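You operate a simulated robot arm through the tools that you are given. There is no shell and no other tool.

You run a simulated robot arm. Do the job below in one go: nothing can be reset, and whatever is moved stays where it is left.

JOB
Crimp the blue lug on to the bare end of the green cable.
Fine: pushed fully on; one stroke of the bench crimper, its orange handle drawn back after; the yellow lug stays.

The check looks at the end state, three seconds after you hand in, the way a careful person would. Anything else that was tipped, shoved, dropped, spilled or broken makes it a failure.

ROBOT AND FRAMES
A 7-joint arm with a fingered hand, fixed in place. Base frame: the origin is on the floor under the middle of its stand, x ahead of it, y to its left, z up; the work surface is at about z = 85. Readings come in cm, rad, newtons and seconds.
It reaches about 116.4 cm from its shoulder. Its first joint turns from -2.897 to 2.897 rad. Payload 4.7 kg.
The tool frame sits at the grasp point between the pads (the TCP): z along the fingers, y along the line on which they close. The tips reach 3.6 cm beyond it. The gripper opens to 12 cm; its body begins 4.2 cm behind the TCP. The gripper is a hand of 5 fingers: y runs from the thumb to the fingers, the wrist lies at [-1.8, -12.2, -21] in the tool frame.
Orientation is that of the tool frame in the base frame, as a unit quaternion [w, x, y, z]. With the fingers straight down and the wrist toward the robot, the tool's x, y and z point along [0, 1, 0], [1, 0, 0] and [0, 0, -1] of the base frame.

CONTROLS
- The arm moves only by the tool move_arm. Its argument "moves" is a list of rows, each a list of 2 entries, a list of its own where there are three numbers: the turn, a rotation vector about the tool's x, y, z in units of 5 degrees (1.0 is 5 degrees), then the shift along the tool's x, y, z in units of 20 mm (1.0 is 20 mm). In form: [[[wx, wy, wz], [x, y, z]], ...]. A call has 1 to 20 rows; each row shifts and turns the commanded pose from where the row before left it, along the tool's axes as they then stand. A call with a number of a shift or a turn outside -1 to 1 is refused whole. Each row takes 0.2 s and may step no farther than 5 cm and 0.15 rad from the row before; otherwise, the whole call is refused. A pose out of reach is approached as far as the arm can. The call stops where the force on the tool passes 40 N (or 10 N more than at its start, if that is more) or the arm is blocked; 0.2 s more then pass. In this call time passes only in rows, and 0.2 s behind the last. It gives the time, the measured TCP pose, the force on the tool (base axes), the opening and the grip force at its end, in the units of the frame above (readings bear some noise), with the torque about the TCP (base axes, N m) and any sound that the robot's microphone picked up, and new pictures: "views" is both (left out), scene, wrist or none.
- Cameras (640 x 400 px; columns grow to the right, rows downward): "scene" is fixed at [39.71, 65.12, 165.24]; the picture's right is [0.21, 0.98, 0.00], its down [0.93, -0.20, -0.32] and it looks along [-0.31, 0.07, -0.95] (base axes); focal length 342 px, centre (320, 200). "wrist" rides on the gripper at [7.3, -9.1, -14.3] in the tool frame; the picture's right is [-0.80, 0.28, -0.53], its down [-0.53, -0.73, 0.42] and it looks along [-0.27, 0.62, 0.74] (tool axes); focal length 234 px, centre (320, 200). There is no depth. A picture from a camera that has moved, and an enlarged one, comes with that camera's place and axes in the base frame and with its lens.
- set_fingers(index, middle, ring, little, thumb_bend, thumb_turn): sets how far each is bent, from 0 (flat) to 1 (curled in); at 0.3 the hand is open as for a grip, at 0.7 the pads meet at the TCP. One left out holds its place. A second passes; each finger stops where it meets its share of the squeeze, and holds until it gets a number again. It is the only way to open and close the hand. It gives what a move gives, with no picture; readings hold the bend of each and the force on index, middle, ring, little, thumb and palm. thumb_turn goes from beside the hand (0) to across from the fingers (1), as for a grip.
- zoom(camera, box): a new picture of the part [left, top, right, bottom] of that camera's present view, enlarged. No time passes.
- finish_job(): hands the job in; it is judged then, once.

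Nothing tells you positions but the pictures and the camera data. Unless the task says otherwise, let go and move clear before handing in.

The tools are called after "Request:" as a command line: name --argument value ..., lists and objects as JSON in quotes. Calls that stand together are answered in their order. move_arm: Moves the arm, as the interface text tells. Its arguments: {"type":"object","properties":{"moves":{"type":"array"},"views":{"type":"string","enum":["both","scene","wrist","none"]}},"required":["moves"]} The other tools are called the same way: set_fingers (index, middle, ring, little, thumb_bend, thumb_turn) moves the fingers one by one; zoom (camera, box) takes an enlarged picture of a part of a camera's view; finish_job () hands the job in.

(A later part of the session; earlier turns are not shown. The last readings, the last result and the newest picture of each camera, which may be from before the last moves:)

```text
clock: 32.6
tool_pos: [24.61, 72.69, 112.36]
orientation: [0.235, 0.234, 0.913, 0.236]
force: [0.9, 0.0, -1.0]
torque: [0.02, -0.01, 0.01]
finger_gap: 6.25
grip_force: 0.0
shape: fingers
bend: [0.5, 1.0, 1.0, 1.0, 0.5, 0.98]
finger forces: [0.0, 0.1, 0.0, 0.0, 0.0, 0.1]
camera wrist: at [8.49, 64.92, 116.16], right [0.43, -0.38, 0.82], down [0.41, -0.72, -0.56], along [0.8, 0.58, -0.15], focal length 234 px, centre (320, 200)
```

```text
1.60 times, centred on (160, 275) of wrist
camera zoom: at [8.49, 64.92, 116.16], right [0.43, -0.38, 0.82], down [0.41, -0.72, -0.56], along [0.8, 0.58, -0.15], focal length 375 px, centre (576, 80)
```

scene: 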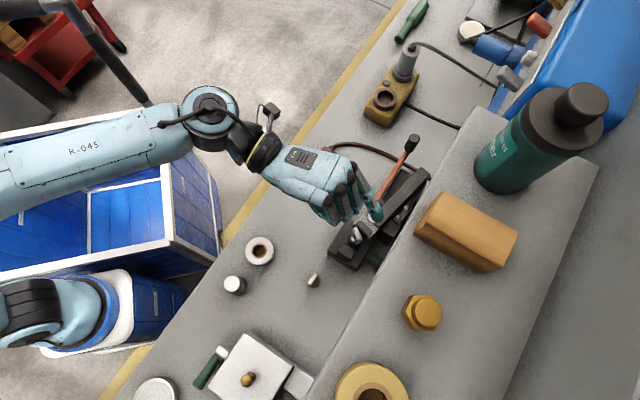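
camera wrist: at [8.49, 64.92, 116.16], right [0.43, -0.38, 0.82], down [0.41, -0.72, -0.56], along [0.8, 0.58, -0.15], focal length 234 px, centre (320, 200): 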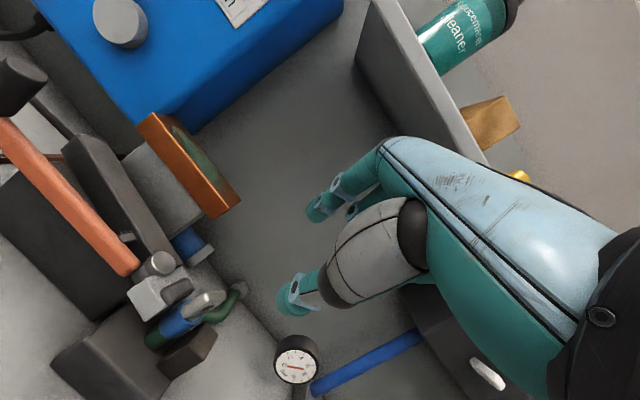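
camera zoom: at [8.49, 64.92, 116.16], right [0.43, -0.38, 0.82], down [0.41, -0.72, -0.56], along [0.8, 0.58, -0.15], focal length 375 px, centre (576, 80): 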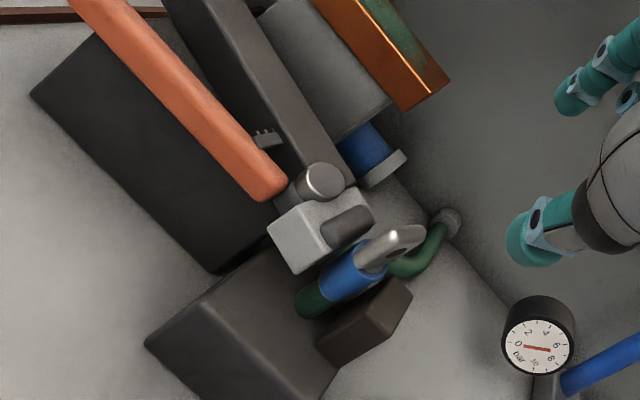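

The lug is on the cable, and the handle lies open next to the fixed dark bar. I'll bring the hand back to fingers-down and move toward the handle to measure the knob.

Request:
move_arm --moves '[[[0.808, 0.3195, 0.3843], [0, 0, 0]], [[0.808, 0.3195, 0.3843], [0, 0, 0]], [[0.808, 0.3195, 0.3843], [0, 0, 0]], [[0.808, 0.3195, 0.3843], [0, 0, 0]], [[0.808, 0.3195, 0.3843], [0, 0, 0]], [[0.808, 0.3195, 0.3843], [0, 0, 0]], [[0.808, 0.3195, 0.3843], [0, 0, 0]], [[0.808, 0.3195, 0.3843], [0, 0, 0]], [[0.808, 0.3195, 0.3843], [0, 0, 0]], [[0, 0, 0], [0.868, -0.436, -0.163]], [[0, 0, 0], [0.868, -0.436, -0.163]], [[0, 0, 0], [0.868, -0.436, -0.163]], [[0, 0, 0], [0.868, -0.436, -0.163]], [[0, 0, 0], [0.868, -0.436, -0.163]], [[0, 0, 0], [0.868, -0.436, -0.163]], [[0, 0, 0], [0.868, -0.436, -0.163]], [[0, 0, 0], [0.868, -0.436, -0.163]]]'

Request:
zoom --camera "wrist" --box '[140, 110, 380, 300]'

Request:
zoom --camera "scene" --box '[330, 120, 440, 260]'

```text
clock: 36.2
tool_pos: [9.99, 78.08, 114.96]
orientation: [-0.001, 0.395, 0.919, 0.001]
force: [0.5, -0.2, 0.7]
torque: [0.02, 0.04, 0.0]
finger_gap: 6.27
grip_force: 0.0
shape: fingers
bend: [0.5, 1.0, 1.0, 1.0, 0.5, 0.98]
finger forces: [0.1, 0.0, 0.0, 0.0, 0.0, 0.0]
camera wrist: at [-1.54, 77.03, 129.44], right [0.76, -0.39, 0.52], down [-0.17, -0.89, -0.43], along [0.63, 0.23, -0.74], focal length 234 px, centre (320, 200)
```

scene: 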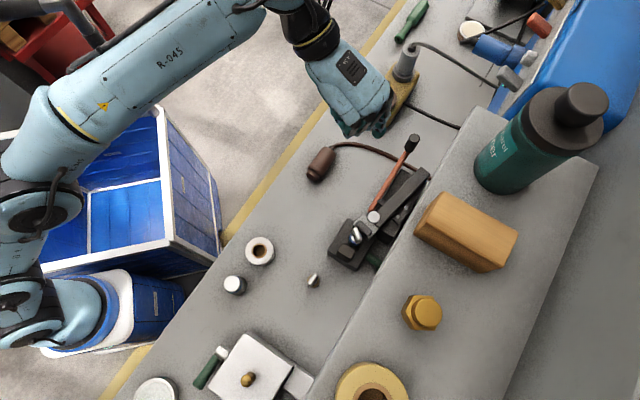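
wrist: 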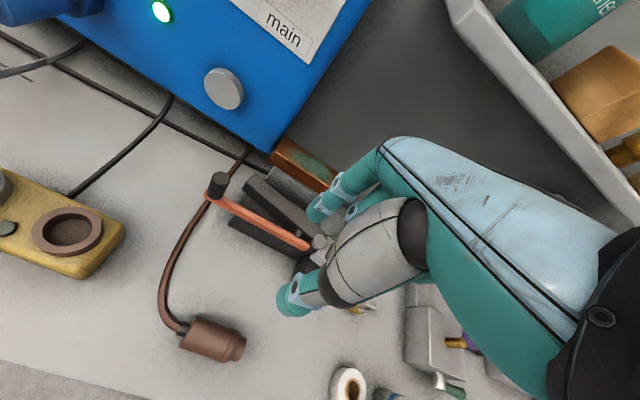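

```text
2.11 times, centred on (260, 205) of wrist
camera zoom: at [-1.54, 77.03, 129.44], right [0.76, -0.39, 0.52], down [-0.17, -0.89, -0.43], along [0.63, 0.23, -0.74], focal length 493 px, centre (446, 190)
```

zoom: 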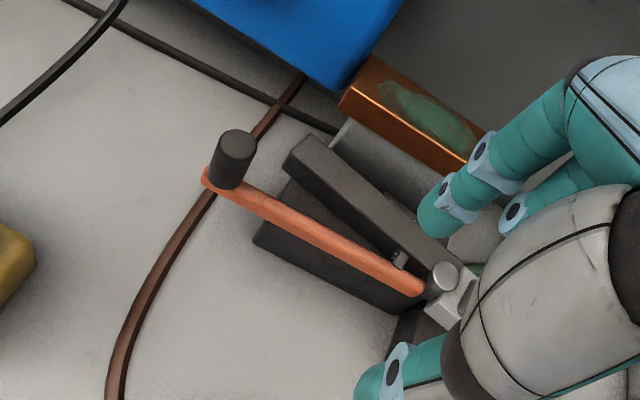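

```text
2.86 times, centred on (385, 190) of scene
camera zoom: at [39.71, 65.12, 165.24], right [0.21, 0.98, 0.0], down [0.93, -0.2, -0.32], along [-0.31, 0.07, -0.95], focal length 978 px, centre (134, 229)
```

zoom: 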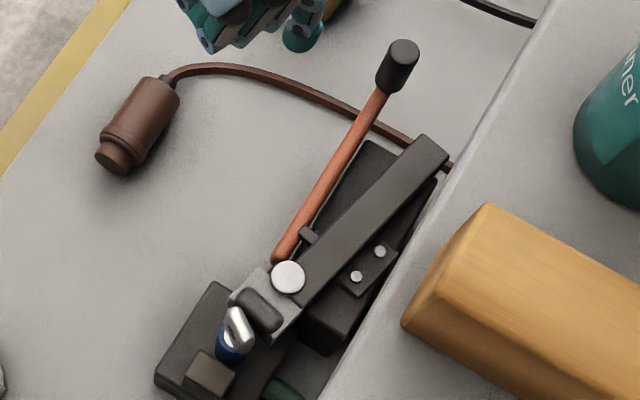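

The knob axis is about (9.0, 92.3), with its top at z 100.4 and its base near 95. The closing direction towards the dark bar matches the hand's thumb-to-finger line. I'll open a bit wider and move to hover above the knob.

Request:
set_fingers --index 0.45 --thumb_bend 0.45

Request:
move_arm --moves '[[[0, 0, 0], [0.817, 0.757, 0.3]], [[0, 0, 0], [0.817, 0.757, 0.3]], [[0, 0, 0], [0.817, 0.757, 0.4]], [[0, 0, 0], [0.817, 0.757, 0.6]], [[0, 0, 0], [0.817, 0.757, 0.6]], [[0, 0, 0], [0.817, 0.757, 0.6]]]'

Request:
zoom --camera "wrist" --box '[230, 150, 390, 310]'

Request:
zoom --camera "scene" --box '[350, 90, 450, 200]'

```text
clock: 37.2
tool_pos: [9.97, 78.01, 115.02]
orientation: [0.001, 0.396, 0.918, 0.001]
force: [0.3, -0.1, 0.3]
torque: [0.0, -0.01, -0.01]
finger_gap: 7.79
grip_force: 0.1
shape: fingers
bend: [0.45, 1.0, 1.0, 1.0, 0.45, 0.98]
finger forces: [0.0, 0.0, 0.0, 0.0, 0.1, 0.2]
```

```text
clock: 38.6
tool_pos: [10.35, 85.74, 110.55]
orientation: [-0.001, 0.396, 0.918, 0.001]
force: [-0.4, -0.1, -0.4]
torque: [0.0, -0.04, -0.05]
finger_gap: 7.78
grip_force: 0.1
shape: fingers
bend: [0.45, 1.0, 1.0, 1.0, 0.45, 0.98]
finger forces: [0.0, 0.0, 0.0, 0.1, 0.1, 0.0]
out of reach, approached as far as the arm can: row 4, 5, 6
camera wrist: at [-1.2, 84.71, 124.98], right [0.75, -0.39, 0.52], down [-0.17, -0.89, -0.43], along [0.63, 0.23, -0.74], focal length 234 px, centre (320, 200)
```

scene: 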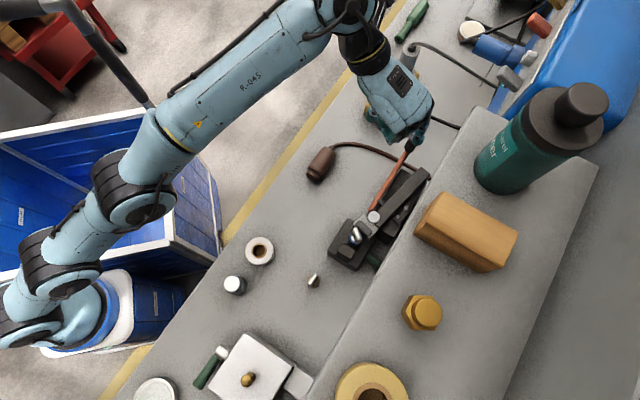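
wrist: 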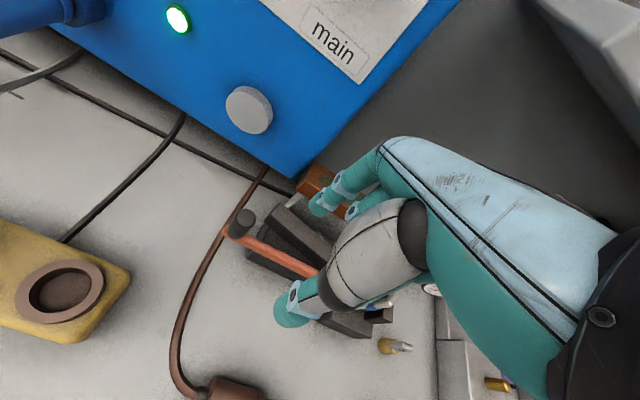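

```text
2.50 times, centred on (310, 230) of wrist
camera zoom: at [-1.2, 84.71, 124.98], right [0.75, -0.39, 0.52], down [-0.17, -0.89, -0.43], along [0.63, 0.23, -0.74], focal length 585 px, centre (345, 125)
```

zoom: 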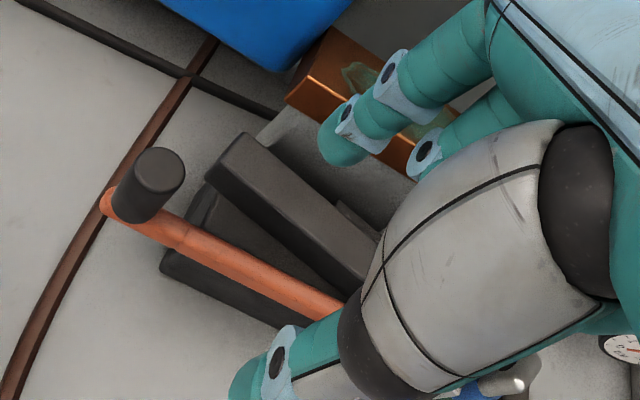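

```text
3.64 times, centred on (400, 145) of scene
camera zoom: at [39.71, 65.12, 165.24], right [0.21, 0.98, 0.0], down [0.93, -0.2, -0.32], along [-0.31, 0.07, -0.95], focal length 1245 px, centre (29, 400)
```

zoom: 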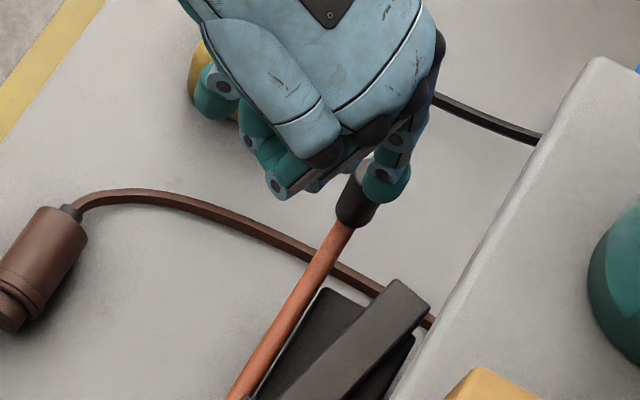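

The arm runs out of reach with the fingers straight down here, so I need the hand leaning outward. First I'll back up to a known reachable pose.

Request:
move_arm --moves '[[[0, 0, 0], [-0.817, -0.757, -0.6]], [[0, 0, 0], [-0.817, -0.757, -0.6]], [[0, 0, 0], [-0.817, -0.757, -0.6]]]' --views "none"

```text
clock: 39.4
tool_pos: [10.38, 79.12, 114.03]
orientation: [0.001, 0.395, 0.919, 0.001]
force: [-0.3, 1.0, -0.5]
torque: [-0.02, 0.0, 0.01]
finger_gap: 7.78
grip_force: 0.1
shape: fingers
bend: [0.45, 1.0, 1.0, 1.0, 0.45, 0.98]
finger forces: [0.0, 0.0, 0.0, 0.0, 0.0, 0.0]
```

It reset to the actual pose. Now I'll lean the hand outward about 30° with the yaw turned to the reachable side, and hover above the knob again.

Request:
move_arm --moves '[[[-0.851, 0.1237, -0.4616], [0, 0, 0]], [[-0.851, 0.1237, -0.4616], [0, 0, 0]], [[-0.851, 0.1237, -0.4616], [0, 0, 0]], [[-0.851, 0.1237, -0.4616], [0, 0, 0]], [[-0.851, 0.1237, -0.4616], [0, 0, 0]], [[-0.851, 0.1237, -0.4616], [0, 0, 0]], [[-0.851, 0.1237, -0.4616], [0, 0, 0]], [[0, 0, 0], [0.548, 0.352, 0.928]], [[0, 0, 0], [0.548, 0.352, 0.928]], [[0, 0, 0], [0.548, 0.352, 0.928]], [[0, 0, 0], [0.548, 0.352, 0.928]], [[0, 0, 0], [0.548, 0.352, 0.928]], [[0, 0, 0], [0.548, 0.352, 0.928]]]'

Request:
zoom --camera "wrist" --box '[200, 150, 380, 340]'

Request:
zoom --camera "scene" --box '[350, 90, 450, 200]'

```text
clock: 42.2
tool_pos: [9.17, 90.3, 106.65]
orientation: [0.066, 0.25, 0.933, 0.252]
force: [-0.5, 0.4, 0.7]
torque: [-0.07, 0.07, -0.03]
finger_gap: 7.77
grip_force: 0.0
shape: fingers
bend: [0.45, 1.0, 1.0, 1.0, 0.45, 0.98]
finger forces: [0.0, 0.0, 0.1, 0.0, 0.1, 0.0]
camera wrist: at [-4.42, 81.01, 114.49], right [0.69, -0.42, 0.59], down [0.25, -0.63, -0.74], along [0.68, 0.65, -0.33], focal length 234 px, centre (320, 200)
```

scene: 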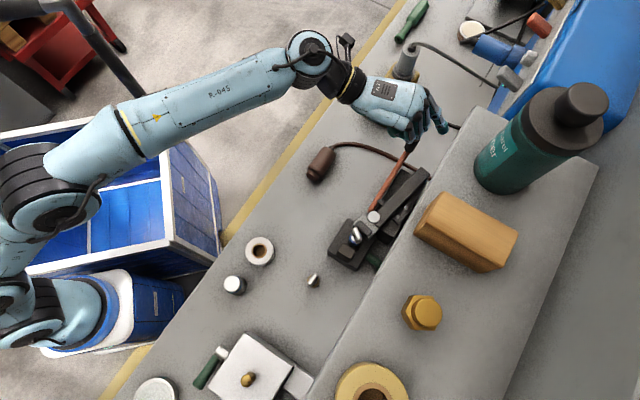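
wrist: 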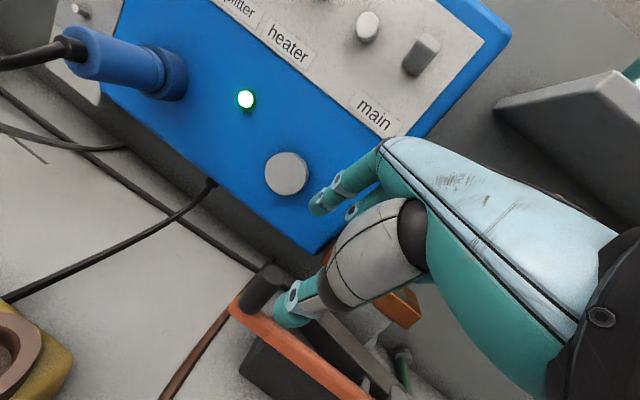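

```text
2.11 times, centred on (290, 245) of wrist
camera zoom: at [-4.42, 81.01, 114.49], right [0.69, -0.42, 0.59], down [0.25, -0.63, -0.74], along [0.68, 0.65, -0.33], focal length 493 px, centre (383, 105)
```

zoom: 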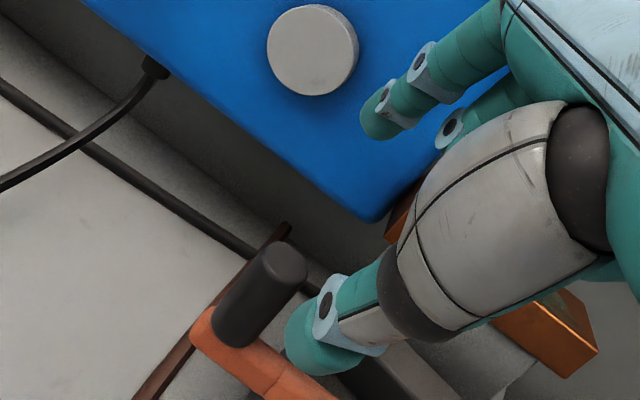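

```text
3.64 times, centred on (400, 145) of scene
camera zoom: at [39.71, 65.12, 165.24], right [0.21, 0.98, 0.0], down [0.93, -0.2, -0.32], along [-0.31, 0.07, -0.95], focal length 1245 px, centre (29, 400)
```

zoom: 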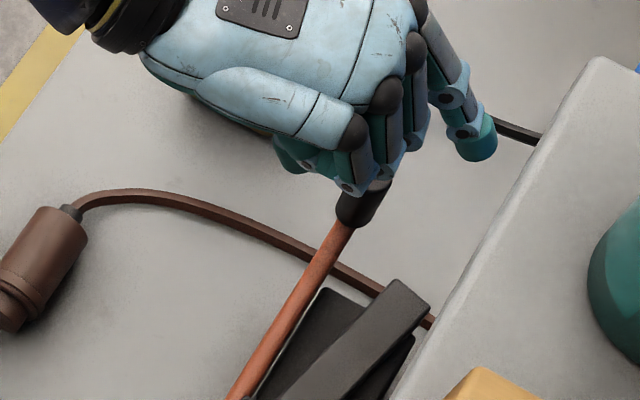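

The pose is reachable, and the knob sits roughly between thumb and index. I'll centre slightly and descend half-way, then check clearance.

Request:
move_arm --moves '[[[0, 0, 0], [0.2, -0.15, 0]], [[0, 0, 0], [0, -0.4375, 0.758]], [[0, 0, 0], [0, -0.4375, 0.758]]]'

Request:
zoom --camera "wrist" --box '[220, 150, 380, 340]'

Request:
zoom --camera "scene" --box '[360, 90, 440, 180]'

```text
clock: 43.0
tool_pos: [8.83, 90.42, 102.92]
orientation: [0.068, 0.251, 0.933, 0.25]
force: [-0.2, -0.5, 0.1]
torque: [0.0, 0.03, -0.02]
finger_gap: 7.79
grip_force: 0.1
shape: fingers
bend: [0.45, 1.0, 1.0, 1.0, 0.45, 0.98]
finger forces: [0.0, 0.0, 0.0, 0.0, 0.0, 0.0]
camera wrist: at [-4.86, 81.03, 110.84], right [0.69, -0.42, 0.59], down [0.25, -0.63, -0.73], along [0.68, 0.65, -0.33], focal length 234 px, centre (320, 200)
```

scene: 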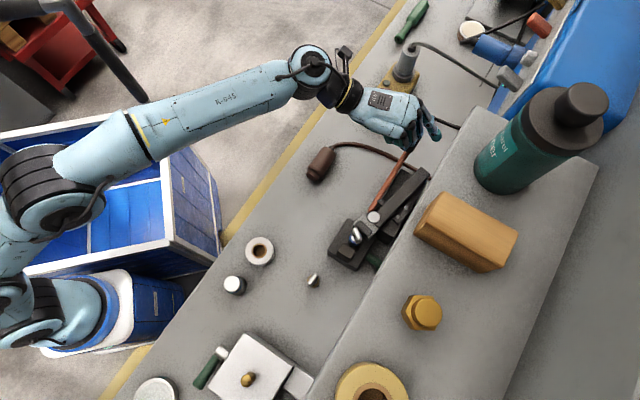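
wrist: 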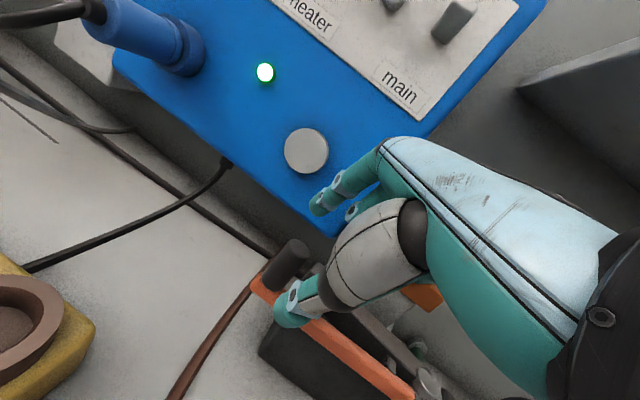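

```text
2.11 times, centred on (300, 245) of wrist
camera zoom: at [-4.86, 81.03, 110.84], right [0.69, -0.42, 0.59], down [0.25, -0.63, -0.73], along [0.68, 0.65, -0.33], focal length 493 px, centre (362, 105)
```

zoom: 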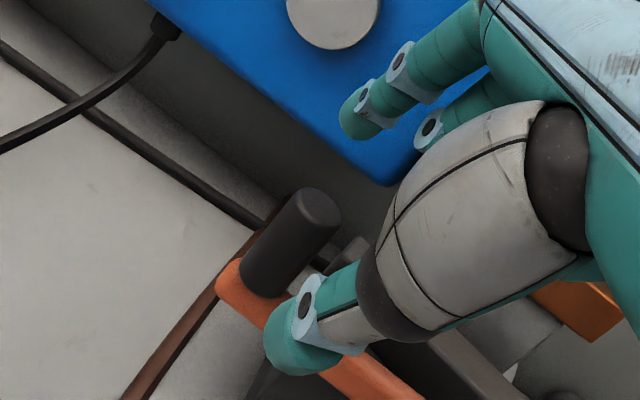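

```text
4.44 times, centred on (400, 135) of scene
camera zoom: at [39.71, 65.12, 165.24], right [0.21, 0.98, 0.0], down [0.93, -0.2, -0.32], along [-0.31, 0.07, -0.95], focal length 1522 px, centre (-36, 489)
```

zoom: 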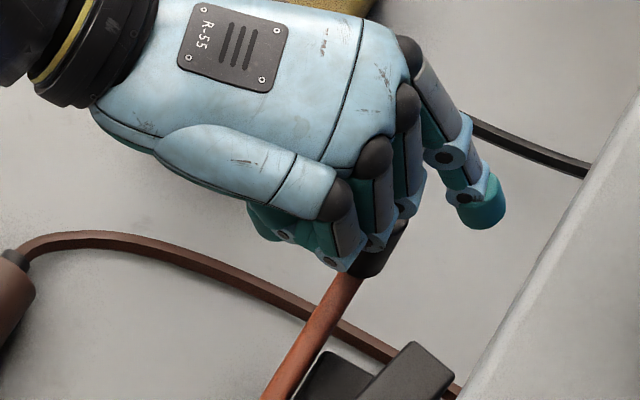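

The knob top now sits between index and thumb at the right depth. I'll shift a hair away from the curled fingers and descend the rest of the way.

Request:
move_arm --moves '[[[0, 0, 0], [-0.12, 0, 0]], [[0, 0, 0], [0, -0.4375, 0.758]], [[0, 0, 0], [0, -0.4375, 0.758]]]'

Request:
zoom --camera "wrist" --box '[220, 150, 380, 340]'

Request:
zoom --camera "scene" --box '[360, 90, 440, 180]'

```text
clock: 43.8
tool_pos: [9.06, 90.3, 99.4]
orientation: [0.067, 0.251, 0.933, 0.251]
force: [-0.3, 0.3, 0.7]
torque: [0.01, 0.04, -0.03]
finger_gap: 7.77
grip_force: 0.1
shape: fingers
bend: [0.45, 1.0, 1.0, 1.0, 0.45, 0.98]
finger forces: [0.1, 0.0, 0.0, 0.0, 0.1, 0.0]
camera wrist: at [-4.65, 80.87, 107.3], right [0.69, -0.42, 0.59], down [0.25, -0.63, -0.74], along [0.68, 0.65, -0.33], focal length 234 px, centre (320, 200)
```

scene: 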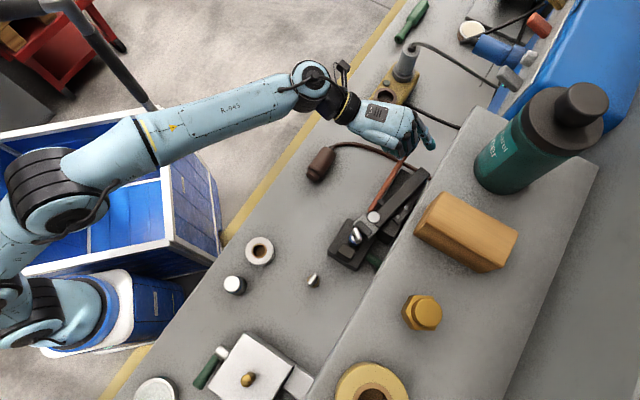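
wrist: 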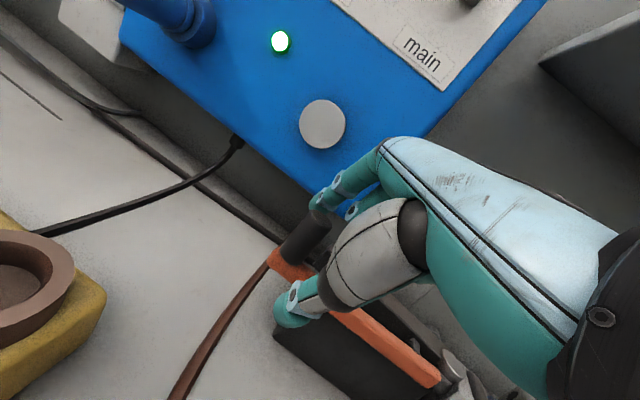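

```text
2.11 times, centred on (300, 245) of wrist
camera zoom: at [-4.65, 80.87, 107.3], right [0.69, -0.42, 0.59], down [0.25, -0.63, -0.74], along [0.68, 0.65, -0.33], focal length 493 px, centre (362, 105)
```

zoom: 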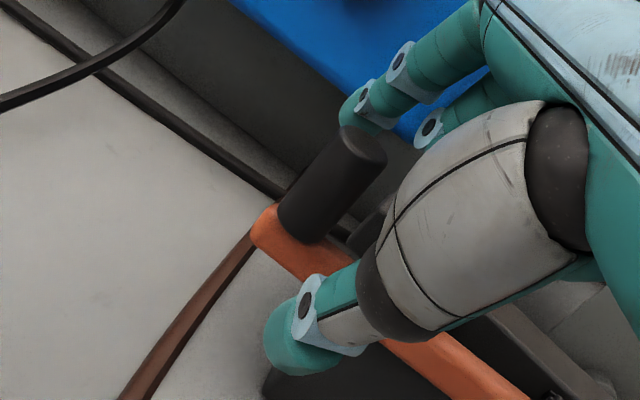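

```text
4.44 times, centred on (400, 135) of scene
camera zoom: at [39.71, 65.12, 165.24], right [0.21, 0.98, 0.0], down [0.93, -0.2, -0.32], along [-0.31, 0.07, -0.95], focal length 1522 px, centre (-36, 489)
```

zoom: 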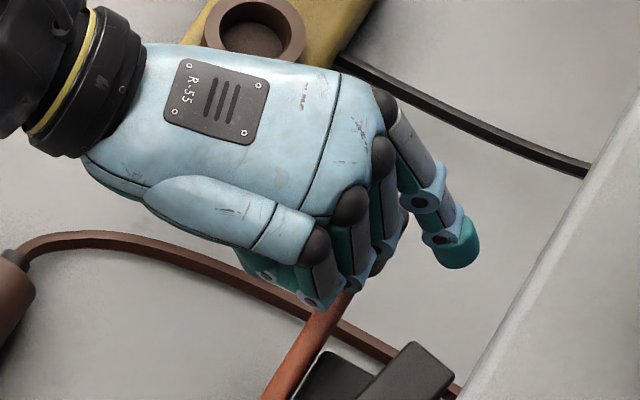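

The knob is between thumb and index, a little closer to the thumb. I'll centre on it, then close the two around it gently.

Request:
move_arm --moves '[[[0, 0, 0], [0, -0.38, -0.22]]]' --views "none"

Request:
set_fingers --index 0.58 --thumb_bend 0.58

Request:
zoom --camera "wrist" --box '[220, 150, 380, 340]'

Request:
zoom --camera "scene" --box '[340, 90, 440, 260]'

```text
clock: 44.2
tool_pos: [8.5, 89.54, 99.21]
orientation: [0.067, 0.251, 0.933, 0.251]
force: [0.4, -0.7, 0.5]
torque: [0.0, -0.02, 0.0]
finger_gap: 7.78
grip_force: 0.4
shape: fingers
bend: [0.45, 1.0, 1.0, 1.0, 0.45, 0.98]
finger forces: [0.4, 0.1, 0.0, 0.0, 0.0, 0.1]
```

```text
clock: 45.2
tool_pos: [8.64, 89.6, 99.4]
orientation: [0.068, 0.25, 0.933, 0.251]
force: [4.5, 8.3, 6.2]
torque: [0.19, -0.05, -0.06]
finger_gap: 5.52
grip_force: 5.9
shape: fingers
bend: [0.48, 1.0, 1.0, 1.0, 0.57, 0.98]
finger forces: [11.5, 0.0, 0.0, 0.1, 0.0, 0.1]
```

```text
2.11 times, centred on (300, 245) of wrist
camera zoom: at [-5.1, 80.14, 107.27], right [0.69, -0.42, 0.59], down [0.25, -0.63, -0.74], along [0.68, 0.65, -0.33], focal length 493 px, centre (362, 105)
```

zoom: 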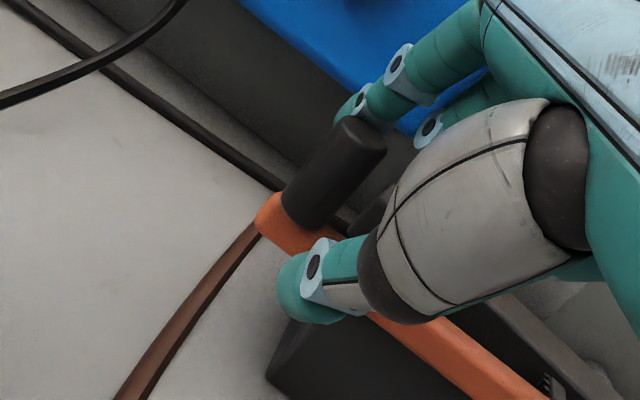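

```text
2.35 times, centred on (390, 175) of scene
camera zoom: at [39.71, 65.12, 165.24], right [0.21, 0.98, 0.0], down [0.93, -0.2, -0.32], along [-0.31, 0.07, -0.95], focal length 806 px, centre (155, 259)
```

zoom: 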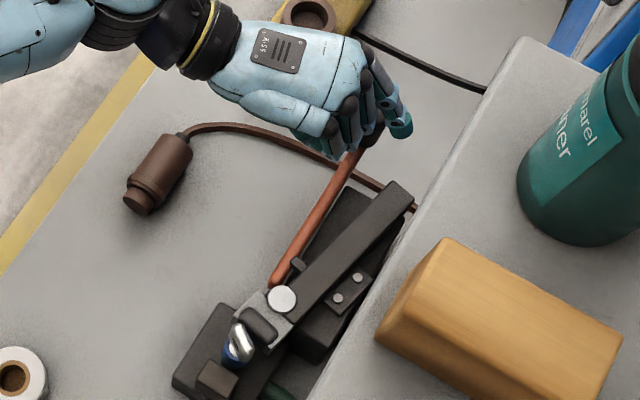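

The index is pressing on the knob, which resists, presumably against its open stop. I'll ease the index off and bring the thumb up behind the knob to push it closed.

Request:
set_fingers --index 0.42 --thumb_bend 0.62

Request:
zoom --camera "wrist" --box '[220, 150, 380, 340]'

```text
clock: 46.2
tool_pos: [8.64, 89.55, 99.28]
orientation: [0.068, 0.251, 0.933, 0.25]
force: [0.5, 0.2, -0.6]
torque: [0.01, 0.02, -0.02]
finger_gap: 5.74
grip_force: 0.0
shape: fingers
bend: [0.42, 1.0, 1.0, 1.0, 0.62, 0.98]
finger forces: [0.0, 0.0, 0.0, 0.1, 0.0, 0.1]
```

```text
2.11 times, centred on (300, 245) of wrist
camera zoom: at [-5.15, 80.14, 107.21], right [0.69, -0.42, 0.59], down [0.25, -0.63, -0.73], along [0.68, 0.65, -0.33], focal length 493 px, centre (362, 105)
```

zoom: 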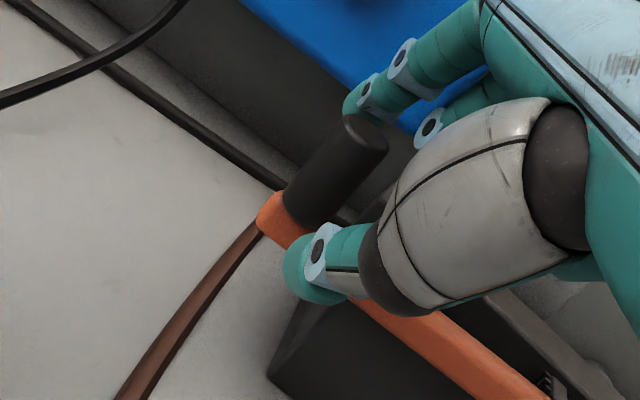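

The thumb is right behind the knob. I'll move along the closing direction in 5 mm steps and watch thumb force and handle motion.

Request:
move_arm --moves '[[[0, 0, 0], [-0.07, 0.208, 0.12]], [[0, 0, 0], [-0.07, 0.208, 0.12]], [[0, 0, 0], [-0.07, 0.208, 0.12]]]' --views "none"

Request:
zoom --camera "wrist" --box '[220, 150, 380, 340]'

Request:
zoom --camera "scene" --box '[340, 110, 440, 280]'

```text
clock: 47.0
tool_pos: [9.67, 90.53, 99.43]
orientation: [0.067, 0.251, 0.933, 0.25]
force: [-0.8, -0.2, 0.1]
torque: [-0.01, 0.02, 0.01]
finger_gap: 5.76
grip_force: 0.4
shape: fingers
bend: [0.42, 1.0, 1.0, 1.0, 0.62, 0.98]
finger forces: [0.0, 0.0, 0.0, 0.1, 0.2, 0.0]
```

```text
2.11 times, centred on (300, 245) of wrist
camera zoom: at [-4.09, 81.14, 107.27], right [0.69, -0.42, 0.59], down [0.25, -0.63, -0.73], along [0.68, 0.65, -0.33], focal length 493 px, centre (362, 105)
```

zoom: 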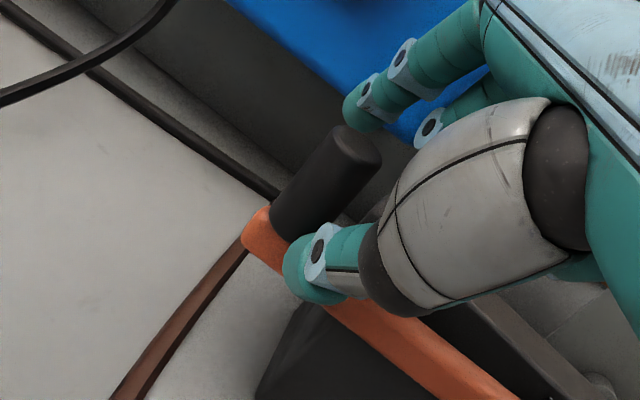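

```text
2.35 times, centred on (390, 195) of scene
camera zoom: at [39.71, 65.12, 165.24], right [0.21, 0.98, 0.0], down [0.93, -0.2, -0.32], along [-0.31, 0.07, -0.95], focal length 806 px, centre (155, 212)
```

zoom: 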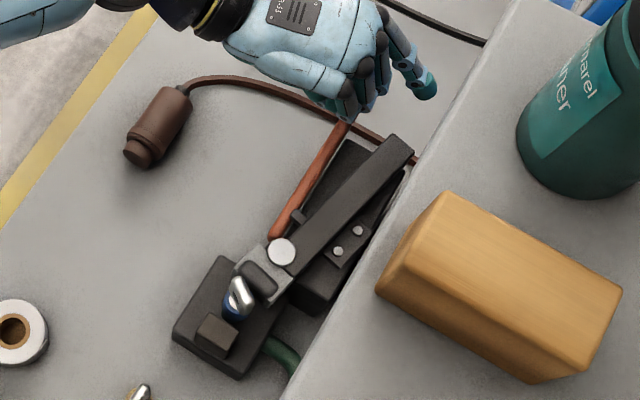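

The thumb hasn't reached the knob yet, and the raised shelf beside the crimper may limit room for the index on the far side. I'll inspect that shelf edge and the clearances before pushing on.

Request:
zoom --camera "wrist" --box '[200, 60, 400, 260]'

Request:
zoom --camera "wrist" --box '[320, 0, 640, 400]'

Request:
zoom --camera "scene" --box '[370, 90, 490, 210]'

```text
2.00 times, centred on (300, 160) of wrist
camera zoom: at [-4.09, 81.14, 107.27], right [0.69, -0.42, 0.59], down [0.25, -0.63, -0.73], along [0.68, 0.65, -0.33], focal length 468 px, centre (360, 280)
```

zoom: 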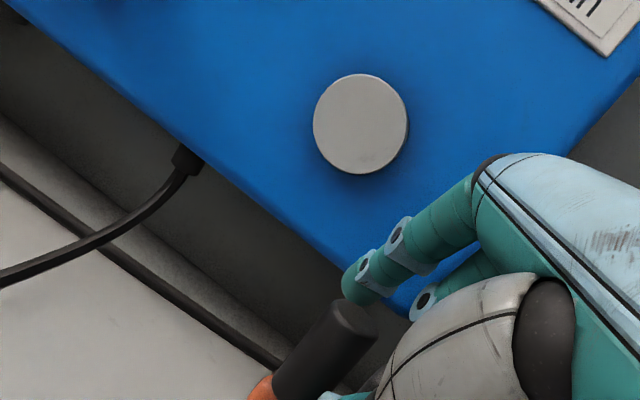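

```text
1.00 times, centred on (480, 200) of wrist (not enlarged: the box is as wide or as high as the picture)
camera zoom: at [-4.09, 81.14, 107.27], right [0.69, -0.42, 0.59], down [0.25, -0.63, -0.73], along [0.68, 0.65, -0.33], focal length 234 px, centre (160, 200)
```

zoom: 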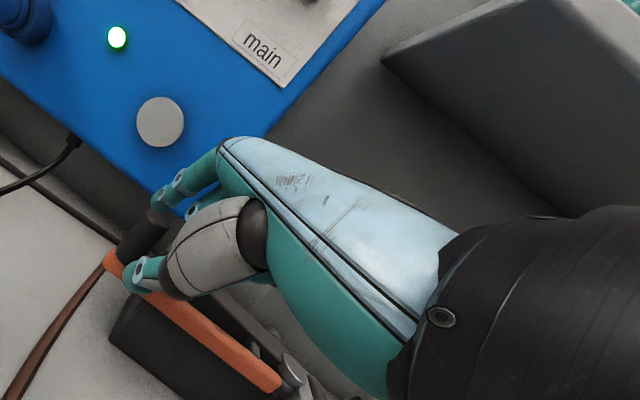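

```text
3.33 times, centred on (430, 150) of scene
camera zoom: at [39.71, 65.12, 165.24], right [0.21, 0.98, 0.0], down [0.93, -0.2, -0.32], along [-0.31, 0.07, -0.95], focal length 1141 px, centre (-47, 367)
```

zoom: 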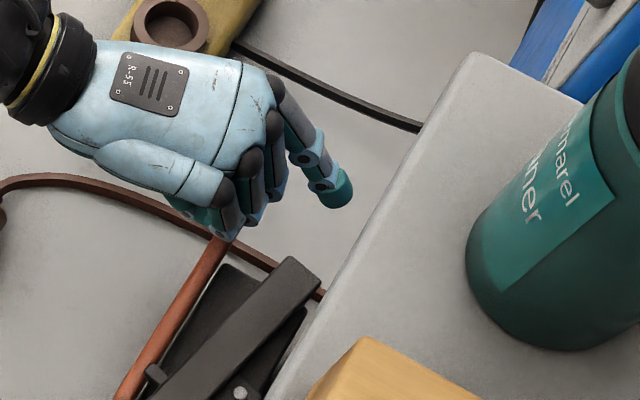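

The shelf edge turns out to be high (about z 120) and overhangs open space, so fingers near z 99 can pass under it. The thumb is about to meet the knob; I'll continue pushing along the arc in small steps.

Request:
move_arm --moves '[[[0, 0, 0], [-0.07, 0.208, 0.12]], [[0, 0, 0], [-0.07, 0.208, 0.12]]]' --views "none"

Request:
zoom --camera "wrist" --box '[220, 150, 380, 340]'

Request:
zoom --camera "scene" --box '[340, 110, 440, 280]'

```text
clock: 47.6
tool_pos: [10.33, 91.19, 99.58]
orientation: [0.066, 0.25, 0.933, 0.251]
force: [-4.4, -5.0, 3.6]
torque: [-0.22, 0.2, 0.04]
finger_gap: 6.32
grip_force: 3.8
shape: fingers
bend: [0.42, 1.0, 1.0, 1.0, 0.59, 0.97]
finger forces: [0.0, 0.0, 0.0, 0.1, 7.9, 0.0]
```

```text
2.11 times, centred on (300, 245) of wrist
camera zoom: at [-3.41, 81.77, 107.48], right [0.69, -0.42, 0.59], down [0.25, -0.63, -0.74], along [0.68, 0.65, -0.33], focal length 493 px, centre (362, 105)
```

zoom: 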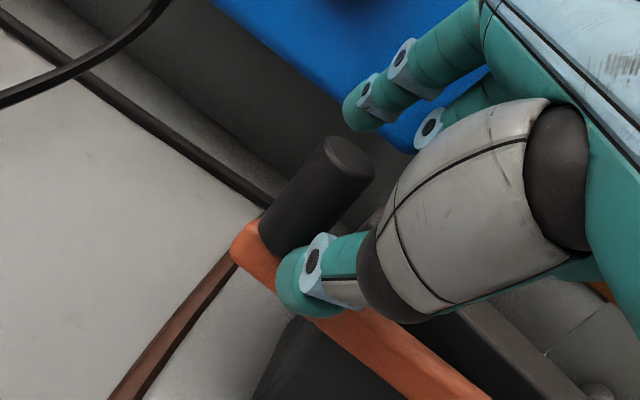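

```text
2.35 times, centred on (390, 195) of scene
camera zoom: at [39.71, 65.12, 165.24], right [0.21, 0.98, 0.0], down [0.93, -0.2, -0.32], along [-0.31, 0.07, -0.95], focal length 806 px, centre (155, 212)
```

zoom: 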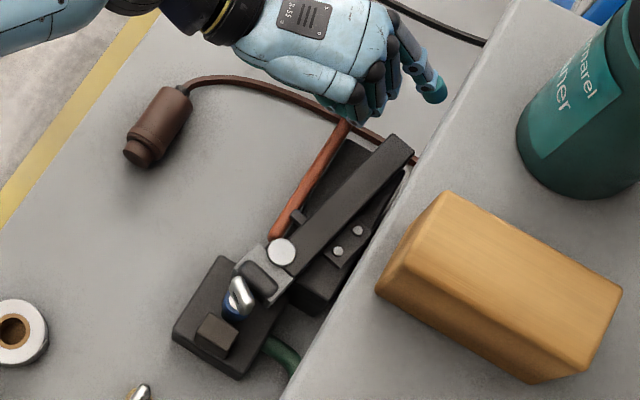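

The thumb is now pushing the knob at about 8 N and the handle hasn't visibly moved. I'll push further and watch.

Request:
move_arm --moves '[[[0, 0, 0], [-0.07, 0.208, 0.12]], [[0, 0, 0], [-0.07, 0.208, 0.12]]]' --views "none"

Request:
zoom --camera "wrist" --box '[220, 150, 380, 340]'

Request:
zoom --camera "scene" --box '[340, 110, 440, 280]'

```text
clock: 48.2
tool_pos: [11.02, 91.81, 99.6]
orientation: [0.066, 0.25, 0.933, 0.251]
force: [-4.4, -6.0, 4.9]
torque: [-0.23, 0.25, 0.06]
finger_gap: 6.3
grip_force: 3.9
shape: fingers
bend: [0.42, 1.0, 1.0, 1.0, 0.6, 0.97]
finger forces: [0.0, 0.1, 0.1, 0.0, 8.9, 0.0]
```

```text
2.11 times, centred on (300, 245) of wrist
camera zoom: at [-2.67, 82.43, 107.44], right [0.69, -0.42, 0.59], down [0.25, -0.63, -0.74], along [0.68, 0.65, -0.33], focal length 493 px, centre (362, 105)
```

zoom: 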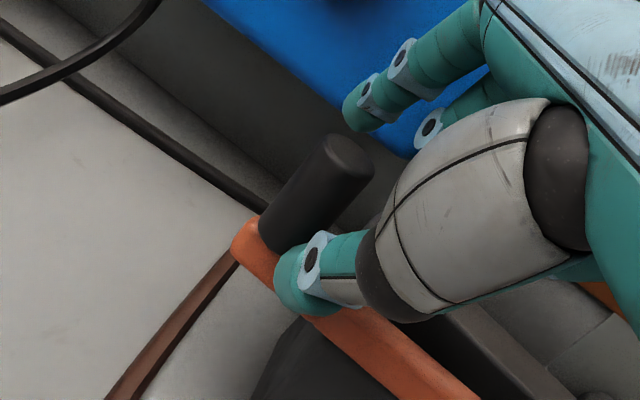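

```text
2.35 times, centred on (390, 195) of scene
camera zoom: at [39.71, 65.12, 165.24], right [0.21, 0.98, 0.0], down [0.93, -0.2, -0.32], along [-0.31, 0.07, -0.95], focal length 806 px, centre (155, 212)
```

zoom: 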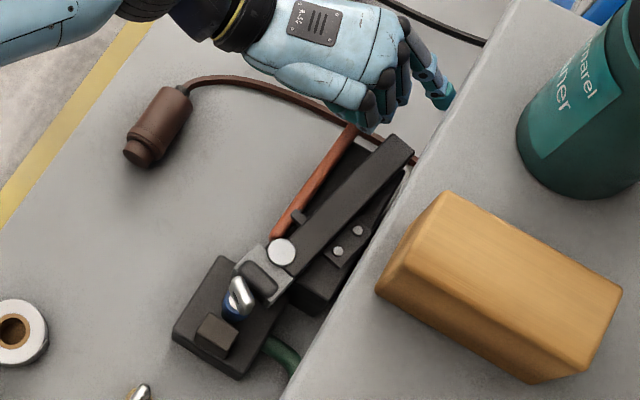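

The handle is moving with about 9 N of push. Continuing along the arc.

Request:
move_arm --moves '[[[0, 0, 0], [-0.08, 0.205, 0.118]], [[0, 0, 0], [-0.08, 0.205, 0.118]]]' --views "none"

Request:
zoom --camera "wrist" --box '[220, 150, 380, 340]'

Request:
zoom --camera "scene" --box '[340, 110, 440, 280]'

```text
clock: 48.8
tool_pos: [11.79, 92.5, 99.43]
orientation: [0.067, 0.25, 0.933, 0.251]
force: [-4.4, -5.4, 5.4]
torque: [-0.26, 0.22, 0.03]
finger_gap: 6.18
grip_force: 4.5
shape: fingers
bend: [0.42, 1.0, 1.0, 1.0, 0.6, 0.97]
finger forces: [0.1, 0.1, 0.1, 0.0, 9.1, 0.0]
```

```text
2.11 times, centred on (300, 245) of wrist
camera zoom: at [-1.91, 83.16, 107.36], right [0.69, -0.42, 0.59], down [0.25, -0.63, -0.73], along [0.68, 0.65, -0.33], focal length 493 px, centre (362, 105)
```

zoom: 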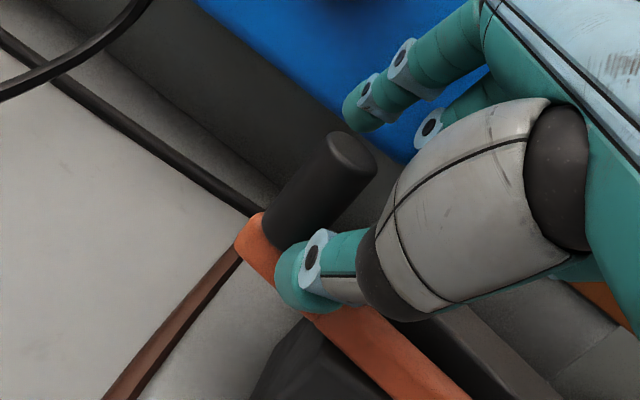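

```text
2.35 times, centred on (390, 195) of scene
camera zoom: at [39.71, 65.12, 165.24], right [0.21, 0.98, 0.0], down [0.93, -0.2, -0.32], along [-0.31, 0.07, -0.95], focal length 806 px, centre (155, 212)
```

zoom: 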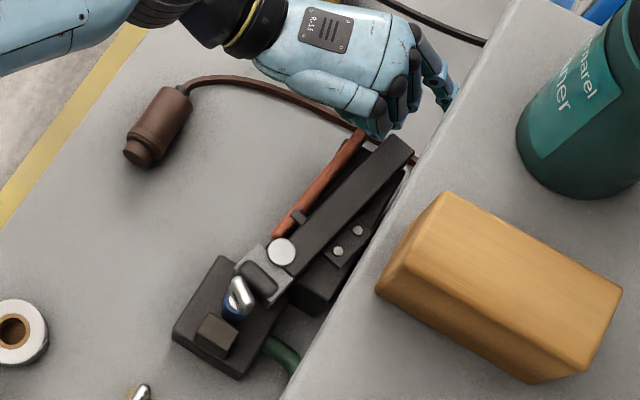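

The handle follows steadily at about 9 N. Continuing.

Request:
move_arm --moves '[[[0, 0, 0], [-0.09, 0.202, 0.117]], [[0, 0, 0], [-0.09, 0.202, 0.117]]]' --views "none"

Request:
zoom --camera "scene" --box '[340, 110, 440, 280]'

Request:
zoom --camera "wrist" --box '[220, 150, 380, 340]'

```text
clock: 49.4
tool_pos: [12.5, 93.18, 99.42]
orientation: [0.067, 0.251, 0.933, 0.251]
force: [-5.4, -4.6, 5.5]
torque: [-0.25, 0.21, 0.01]
finger_gap: 6.17
grip_force: 4.2
shape: fingers
bend: [0.42, 1.0, 1.0, 1.0, 0.6, 0.97]
finger forces: [0.0, 0.0, 0.0, 0.0, 8.8, 0.0]
```

```text
2.35 times, centred on (390, 195) of scene
camera zoom: at [39.71, 65.12, 165.24], right [0.21, 0.98, 0.0], down [0.93, -0.2, -0.32], along [-0.31, 0.07, -0.95], focal length 806 px, centre (155, 212)
```

zoom: 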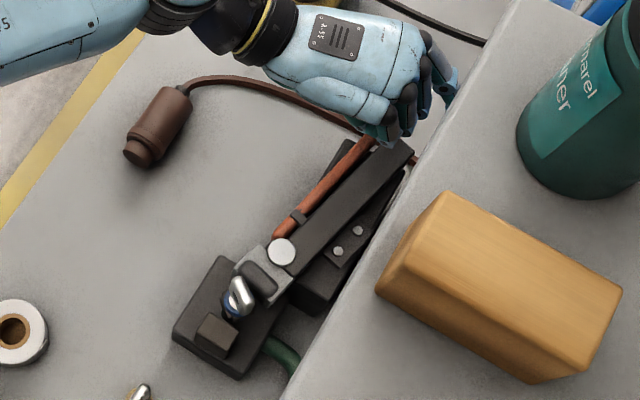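

```text
2.11 times, centred on (300, 245) of wrist
camera zoom: at [-1.11, 83.79, 107.38], right [0.69, -0.42, 0.59], down [0.25, -0.63, -0.73], along [0.68, 0.65, -0.33], focal length 493 px, centre (362, 105)
```

zoom: 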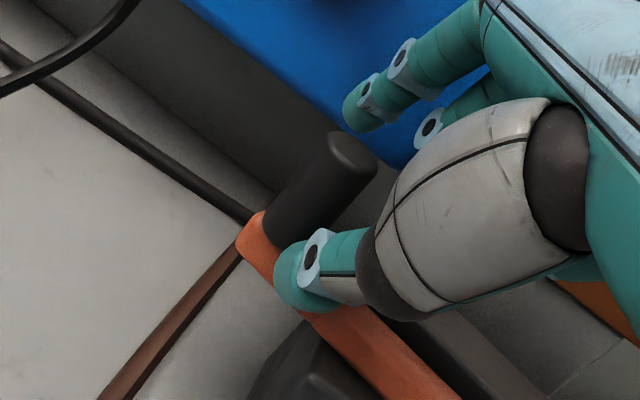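

The orange handle is nearing the bar's bumper. I'll keep pushing and listen for the end of stroke.

Request:
move_arm --moves '[[[0, 0, 0], [-0.095, 0.2, 0.116]], [[0, 0, 0], [-0.095, 0.2, 0.116]]]' --views "none"

Request:
zoom --camera "scene" --box '[340, 110, 440, 280]'

Request:
zoom --camera "wrist" --box '[220, 150, 380, 340]'

```text
clock: 50.0
tool_pos: [13.06, 93.71, 99.66]
orientation: [0.066, 0.25, 0.933, 0.252]
force: [-11.0, -13.0, 11.6]
torque: [-0.48, 0.49, 0.12]
finger_gap: 6.37
grip_force: 10.4
shape: fingers
bend: [0.43, 1.0, 1.0, 1.0, 0.59, 0.96]
finger forces: [1.9, 0.0, 0.0, 0.1, 18.7, 0.0]
```

```text
2.35 times, centred on (390, 195) of scene
camera zoom: at [39.71, 65.12, 165.24], right [0.21, 0.98, 0.0], down [0.93, -0.2, -0.32], along [-0.31, 0.07, -0.95], focal length 806 px, centre (155, 212)
```

zoom: 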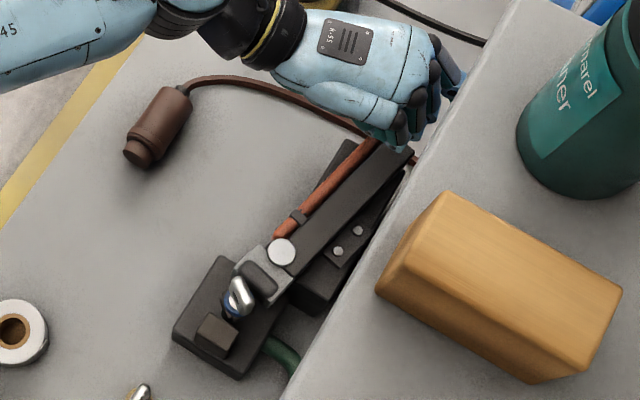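

```text
2.11 times, centred on (300, 245) of wrist
camera zoom: at [-0.51, 84.27, 107.52], right [0.69, -0.42, 0.59], down [0.25, -0.63, -0.74], along [0.68, 0.65, -0.33], focal length 493 px, centre (362, 105)
```

zoom: 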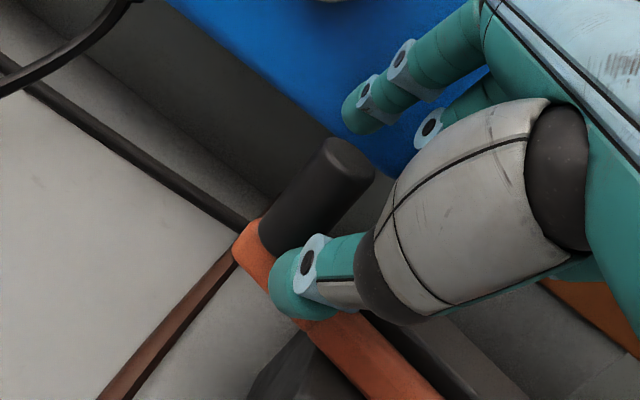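

The resistance has risen to about 19 N on the thumb, and the index lightly touches something on the far side. I'll pull the index in slightly and look at the jaws and handle closely.

Request:
set_fingers --index 0.46

Request:
zoom --camera "scene" --box '[335, 200, 385, 260]'

Request:
zoom --camera "scene" --box '[365, 140, 435, 220]'

Request:
zoom --camera "wrist" --box '[200, 240, 440, 400]'

```text
clock: 51.0
tool_pos: [13.19, 93.67, 99.55]
orientation: [0.067, 0.251, 0.932, 0.252]
force: [-12.0, -14.0, 17.9]
torque: [-0.66, 0.73, 0.1]
finger_gap: 5.96
grip_force: 13.2
shape: fingers
bend: [0.46, 1.0, 1.0, 1.0, 0.59, 0.96]
finger forces: [0.0, 0.1, 0.0, 0.0, 25.4, 0.0]
```

```text
6.67 times, centred on (360, 230) of scene
camera zoom: at [39.71, 65.12, 165.24], right [0.21, 0.98, 0.0], down [0.93, -0.2, -0.32], along [-0.31, 0.07, -0.95], focal length 2282 px, centre (53, 0)
```

zoom: 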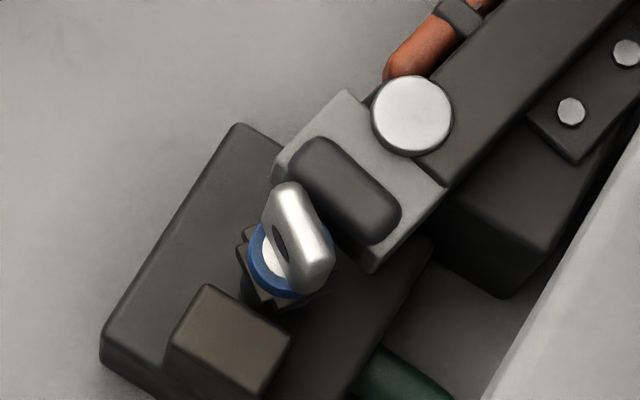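

```text
5.00 times, centred on (400, 180) of scene
camera zoom: at [39.71, 65.12, 165.24], right [0.21, 0.98, 0.0], down [0.93, -0.2, -0.32], along [-0.31, 0.07, -0.95], focal length 1712 px, centre (-80, 300)
```

zoom: 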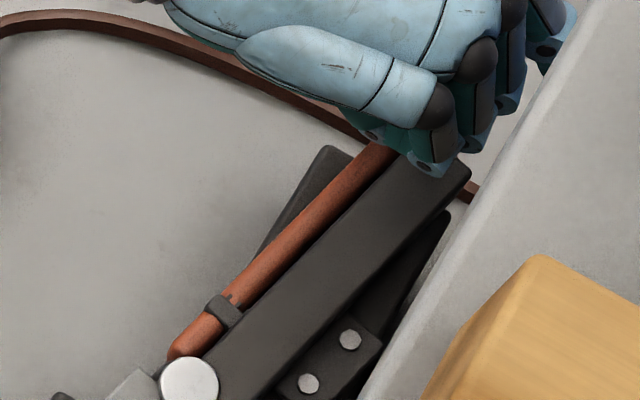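

```text
2.50 times, centred on (320, 320) of wrist
camera zoom: at [-0.43, 84.26, 107.49], right [0.69, -0.42, 0.59], down [0.25, -0.63, -0.74], along [0.68, 0.65, -0.33], focal length 585 px, centre (320, -100)
```

zoom: 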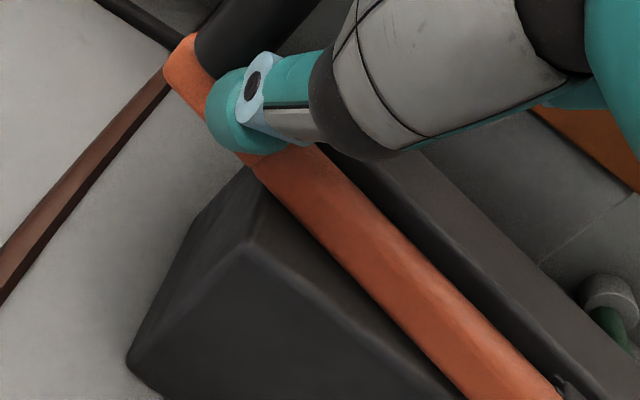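

The orange handle is nearly against the dark bar and a die has closed around the barrel. I'll push a little more to see whether it has bottomed out.

Request:
move_arm --moves '[[[0, 0, 0], [-0.05, 0.1, 0.058]], [[0, 0, 0], [-0.05, 0.1, 0.058]]]' --views "none"

Request:
zoom --camera "scene" --box '[365, 140, 435, 220]'

Request:
zoom --camera "scene" --box '[335, 200, 385, 260]'

Request:
zoom --camera "wrist" --box '[200, 150, 400, 350]'

```text
clock: 51.6
tool_pos: [13.51, 94.04, 99.82]
orientation: [0.066, 0.249, 0.933, 0.253]
force: [-18.0, -21.2, 25.3]
torque: [-1.04, 1.1, 0.2]
finger_gap: 6.27
grip_force: 18.4
shape: fingers
bend: [0.46, 1.0, 1.0, 1.0, 0.58, 0.95]
finger forces: [1.0, 0.0, 0.0, 0.0, 36.0, 0.0]
```

```text
5.00 times, centred on (400, 180) of scene
camera zoom: at [39.71, 65.12, 165.24], right [0.21, 0.98, 0.0], down [0.93, -0.2, -0.32], along [-0.31, 0.07, -0.95], focal length 1712 px, centre (-80, 300)
```

zoom: 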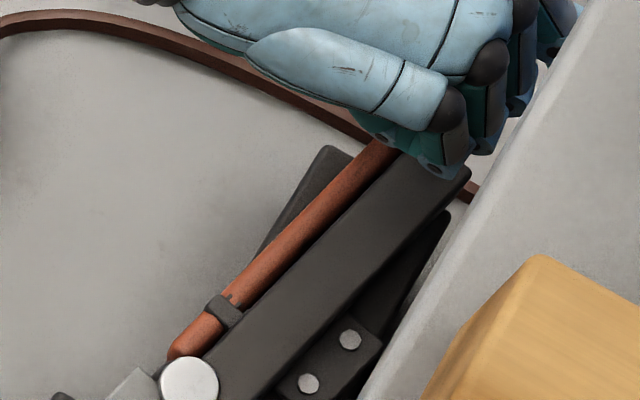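

```text
6.67 times, centred on (360, 230) of scene
camera zoom: at [39.71, 65.12, 165.24], right [0.21, 0.98, 0.0], down [0.93, -0.2, -0.32], along [-0.31, 0.07, -0.95], focal length 2282 px, centre (53, 0)
```

zoom: 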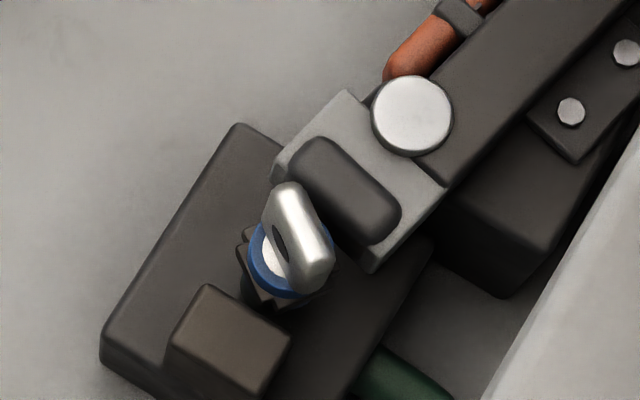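

```text
2.00 times, centred on (300, 250) of wrist
camera zoom: at [-0.16, 84.52, 107.68], right [0.69, -0.42, 0.59], down [0.25, -0.63, -0.74], along [0.68, 0.65, -0.32], focal length 468 px, centre (360, 100)
```

zoom: 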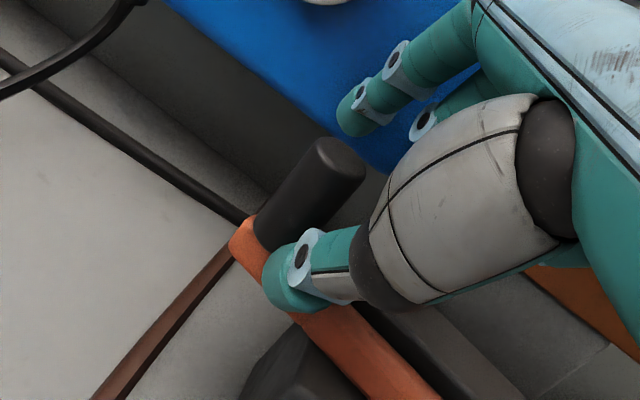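

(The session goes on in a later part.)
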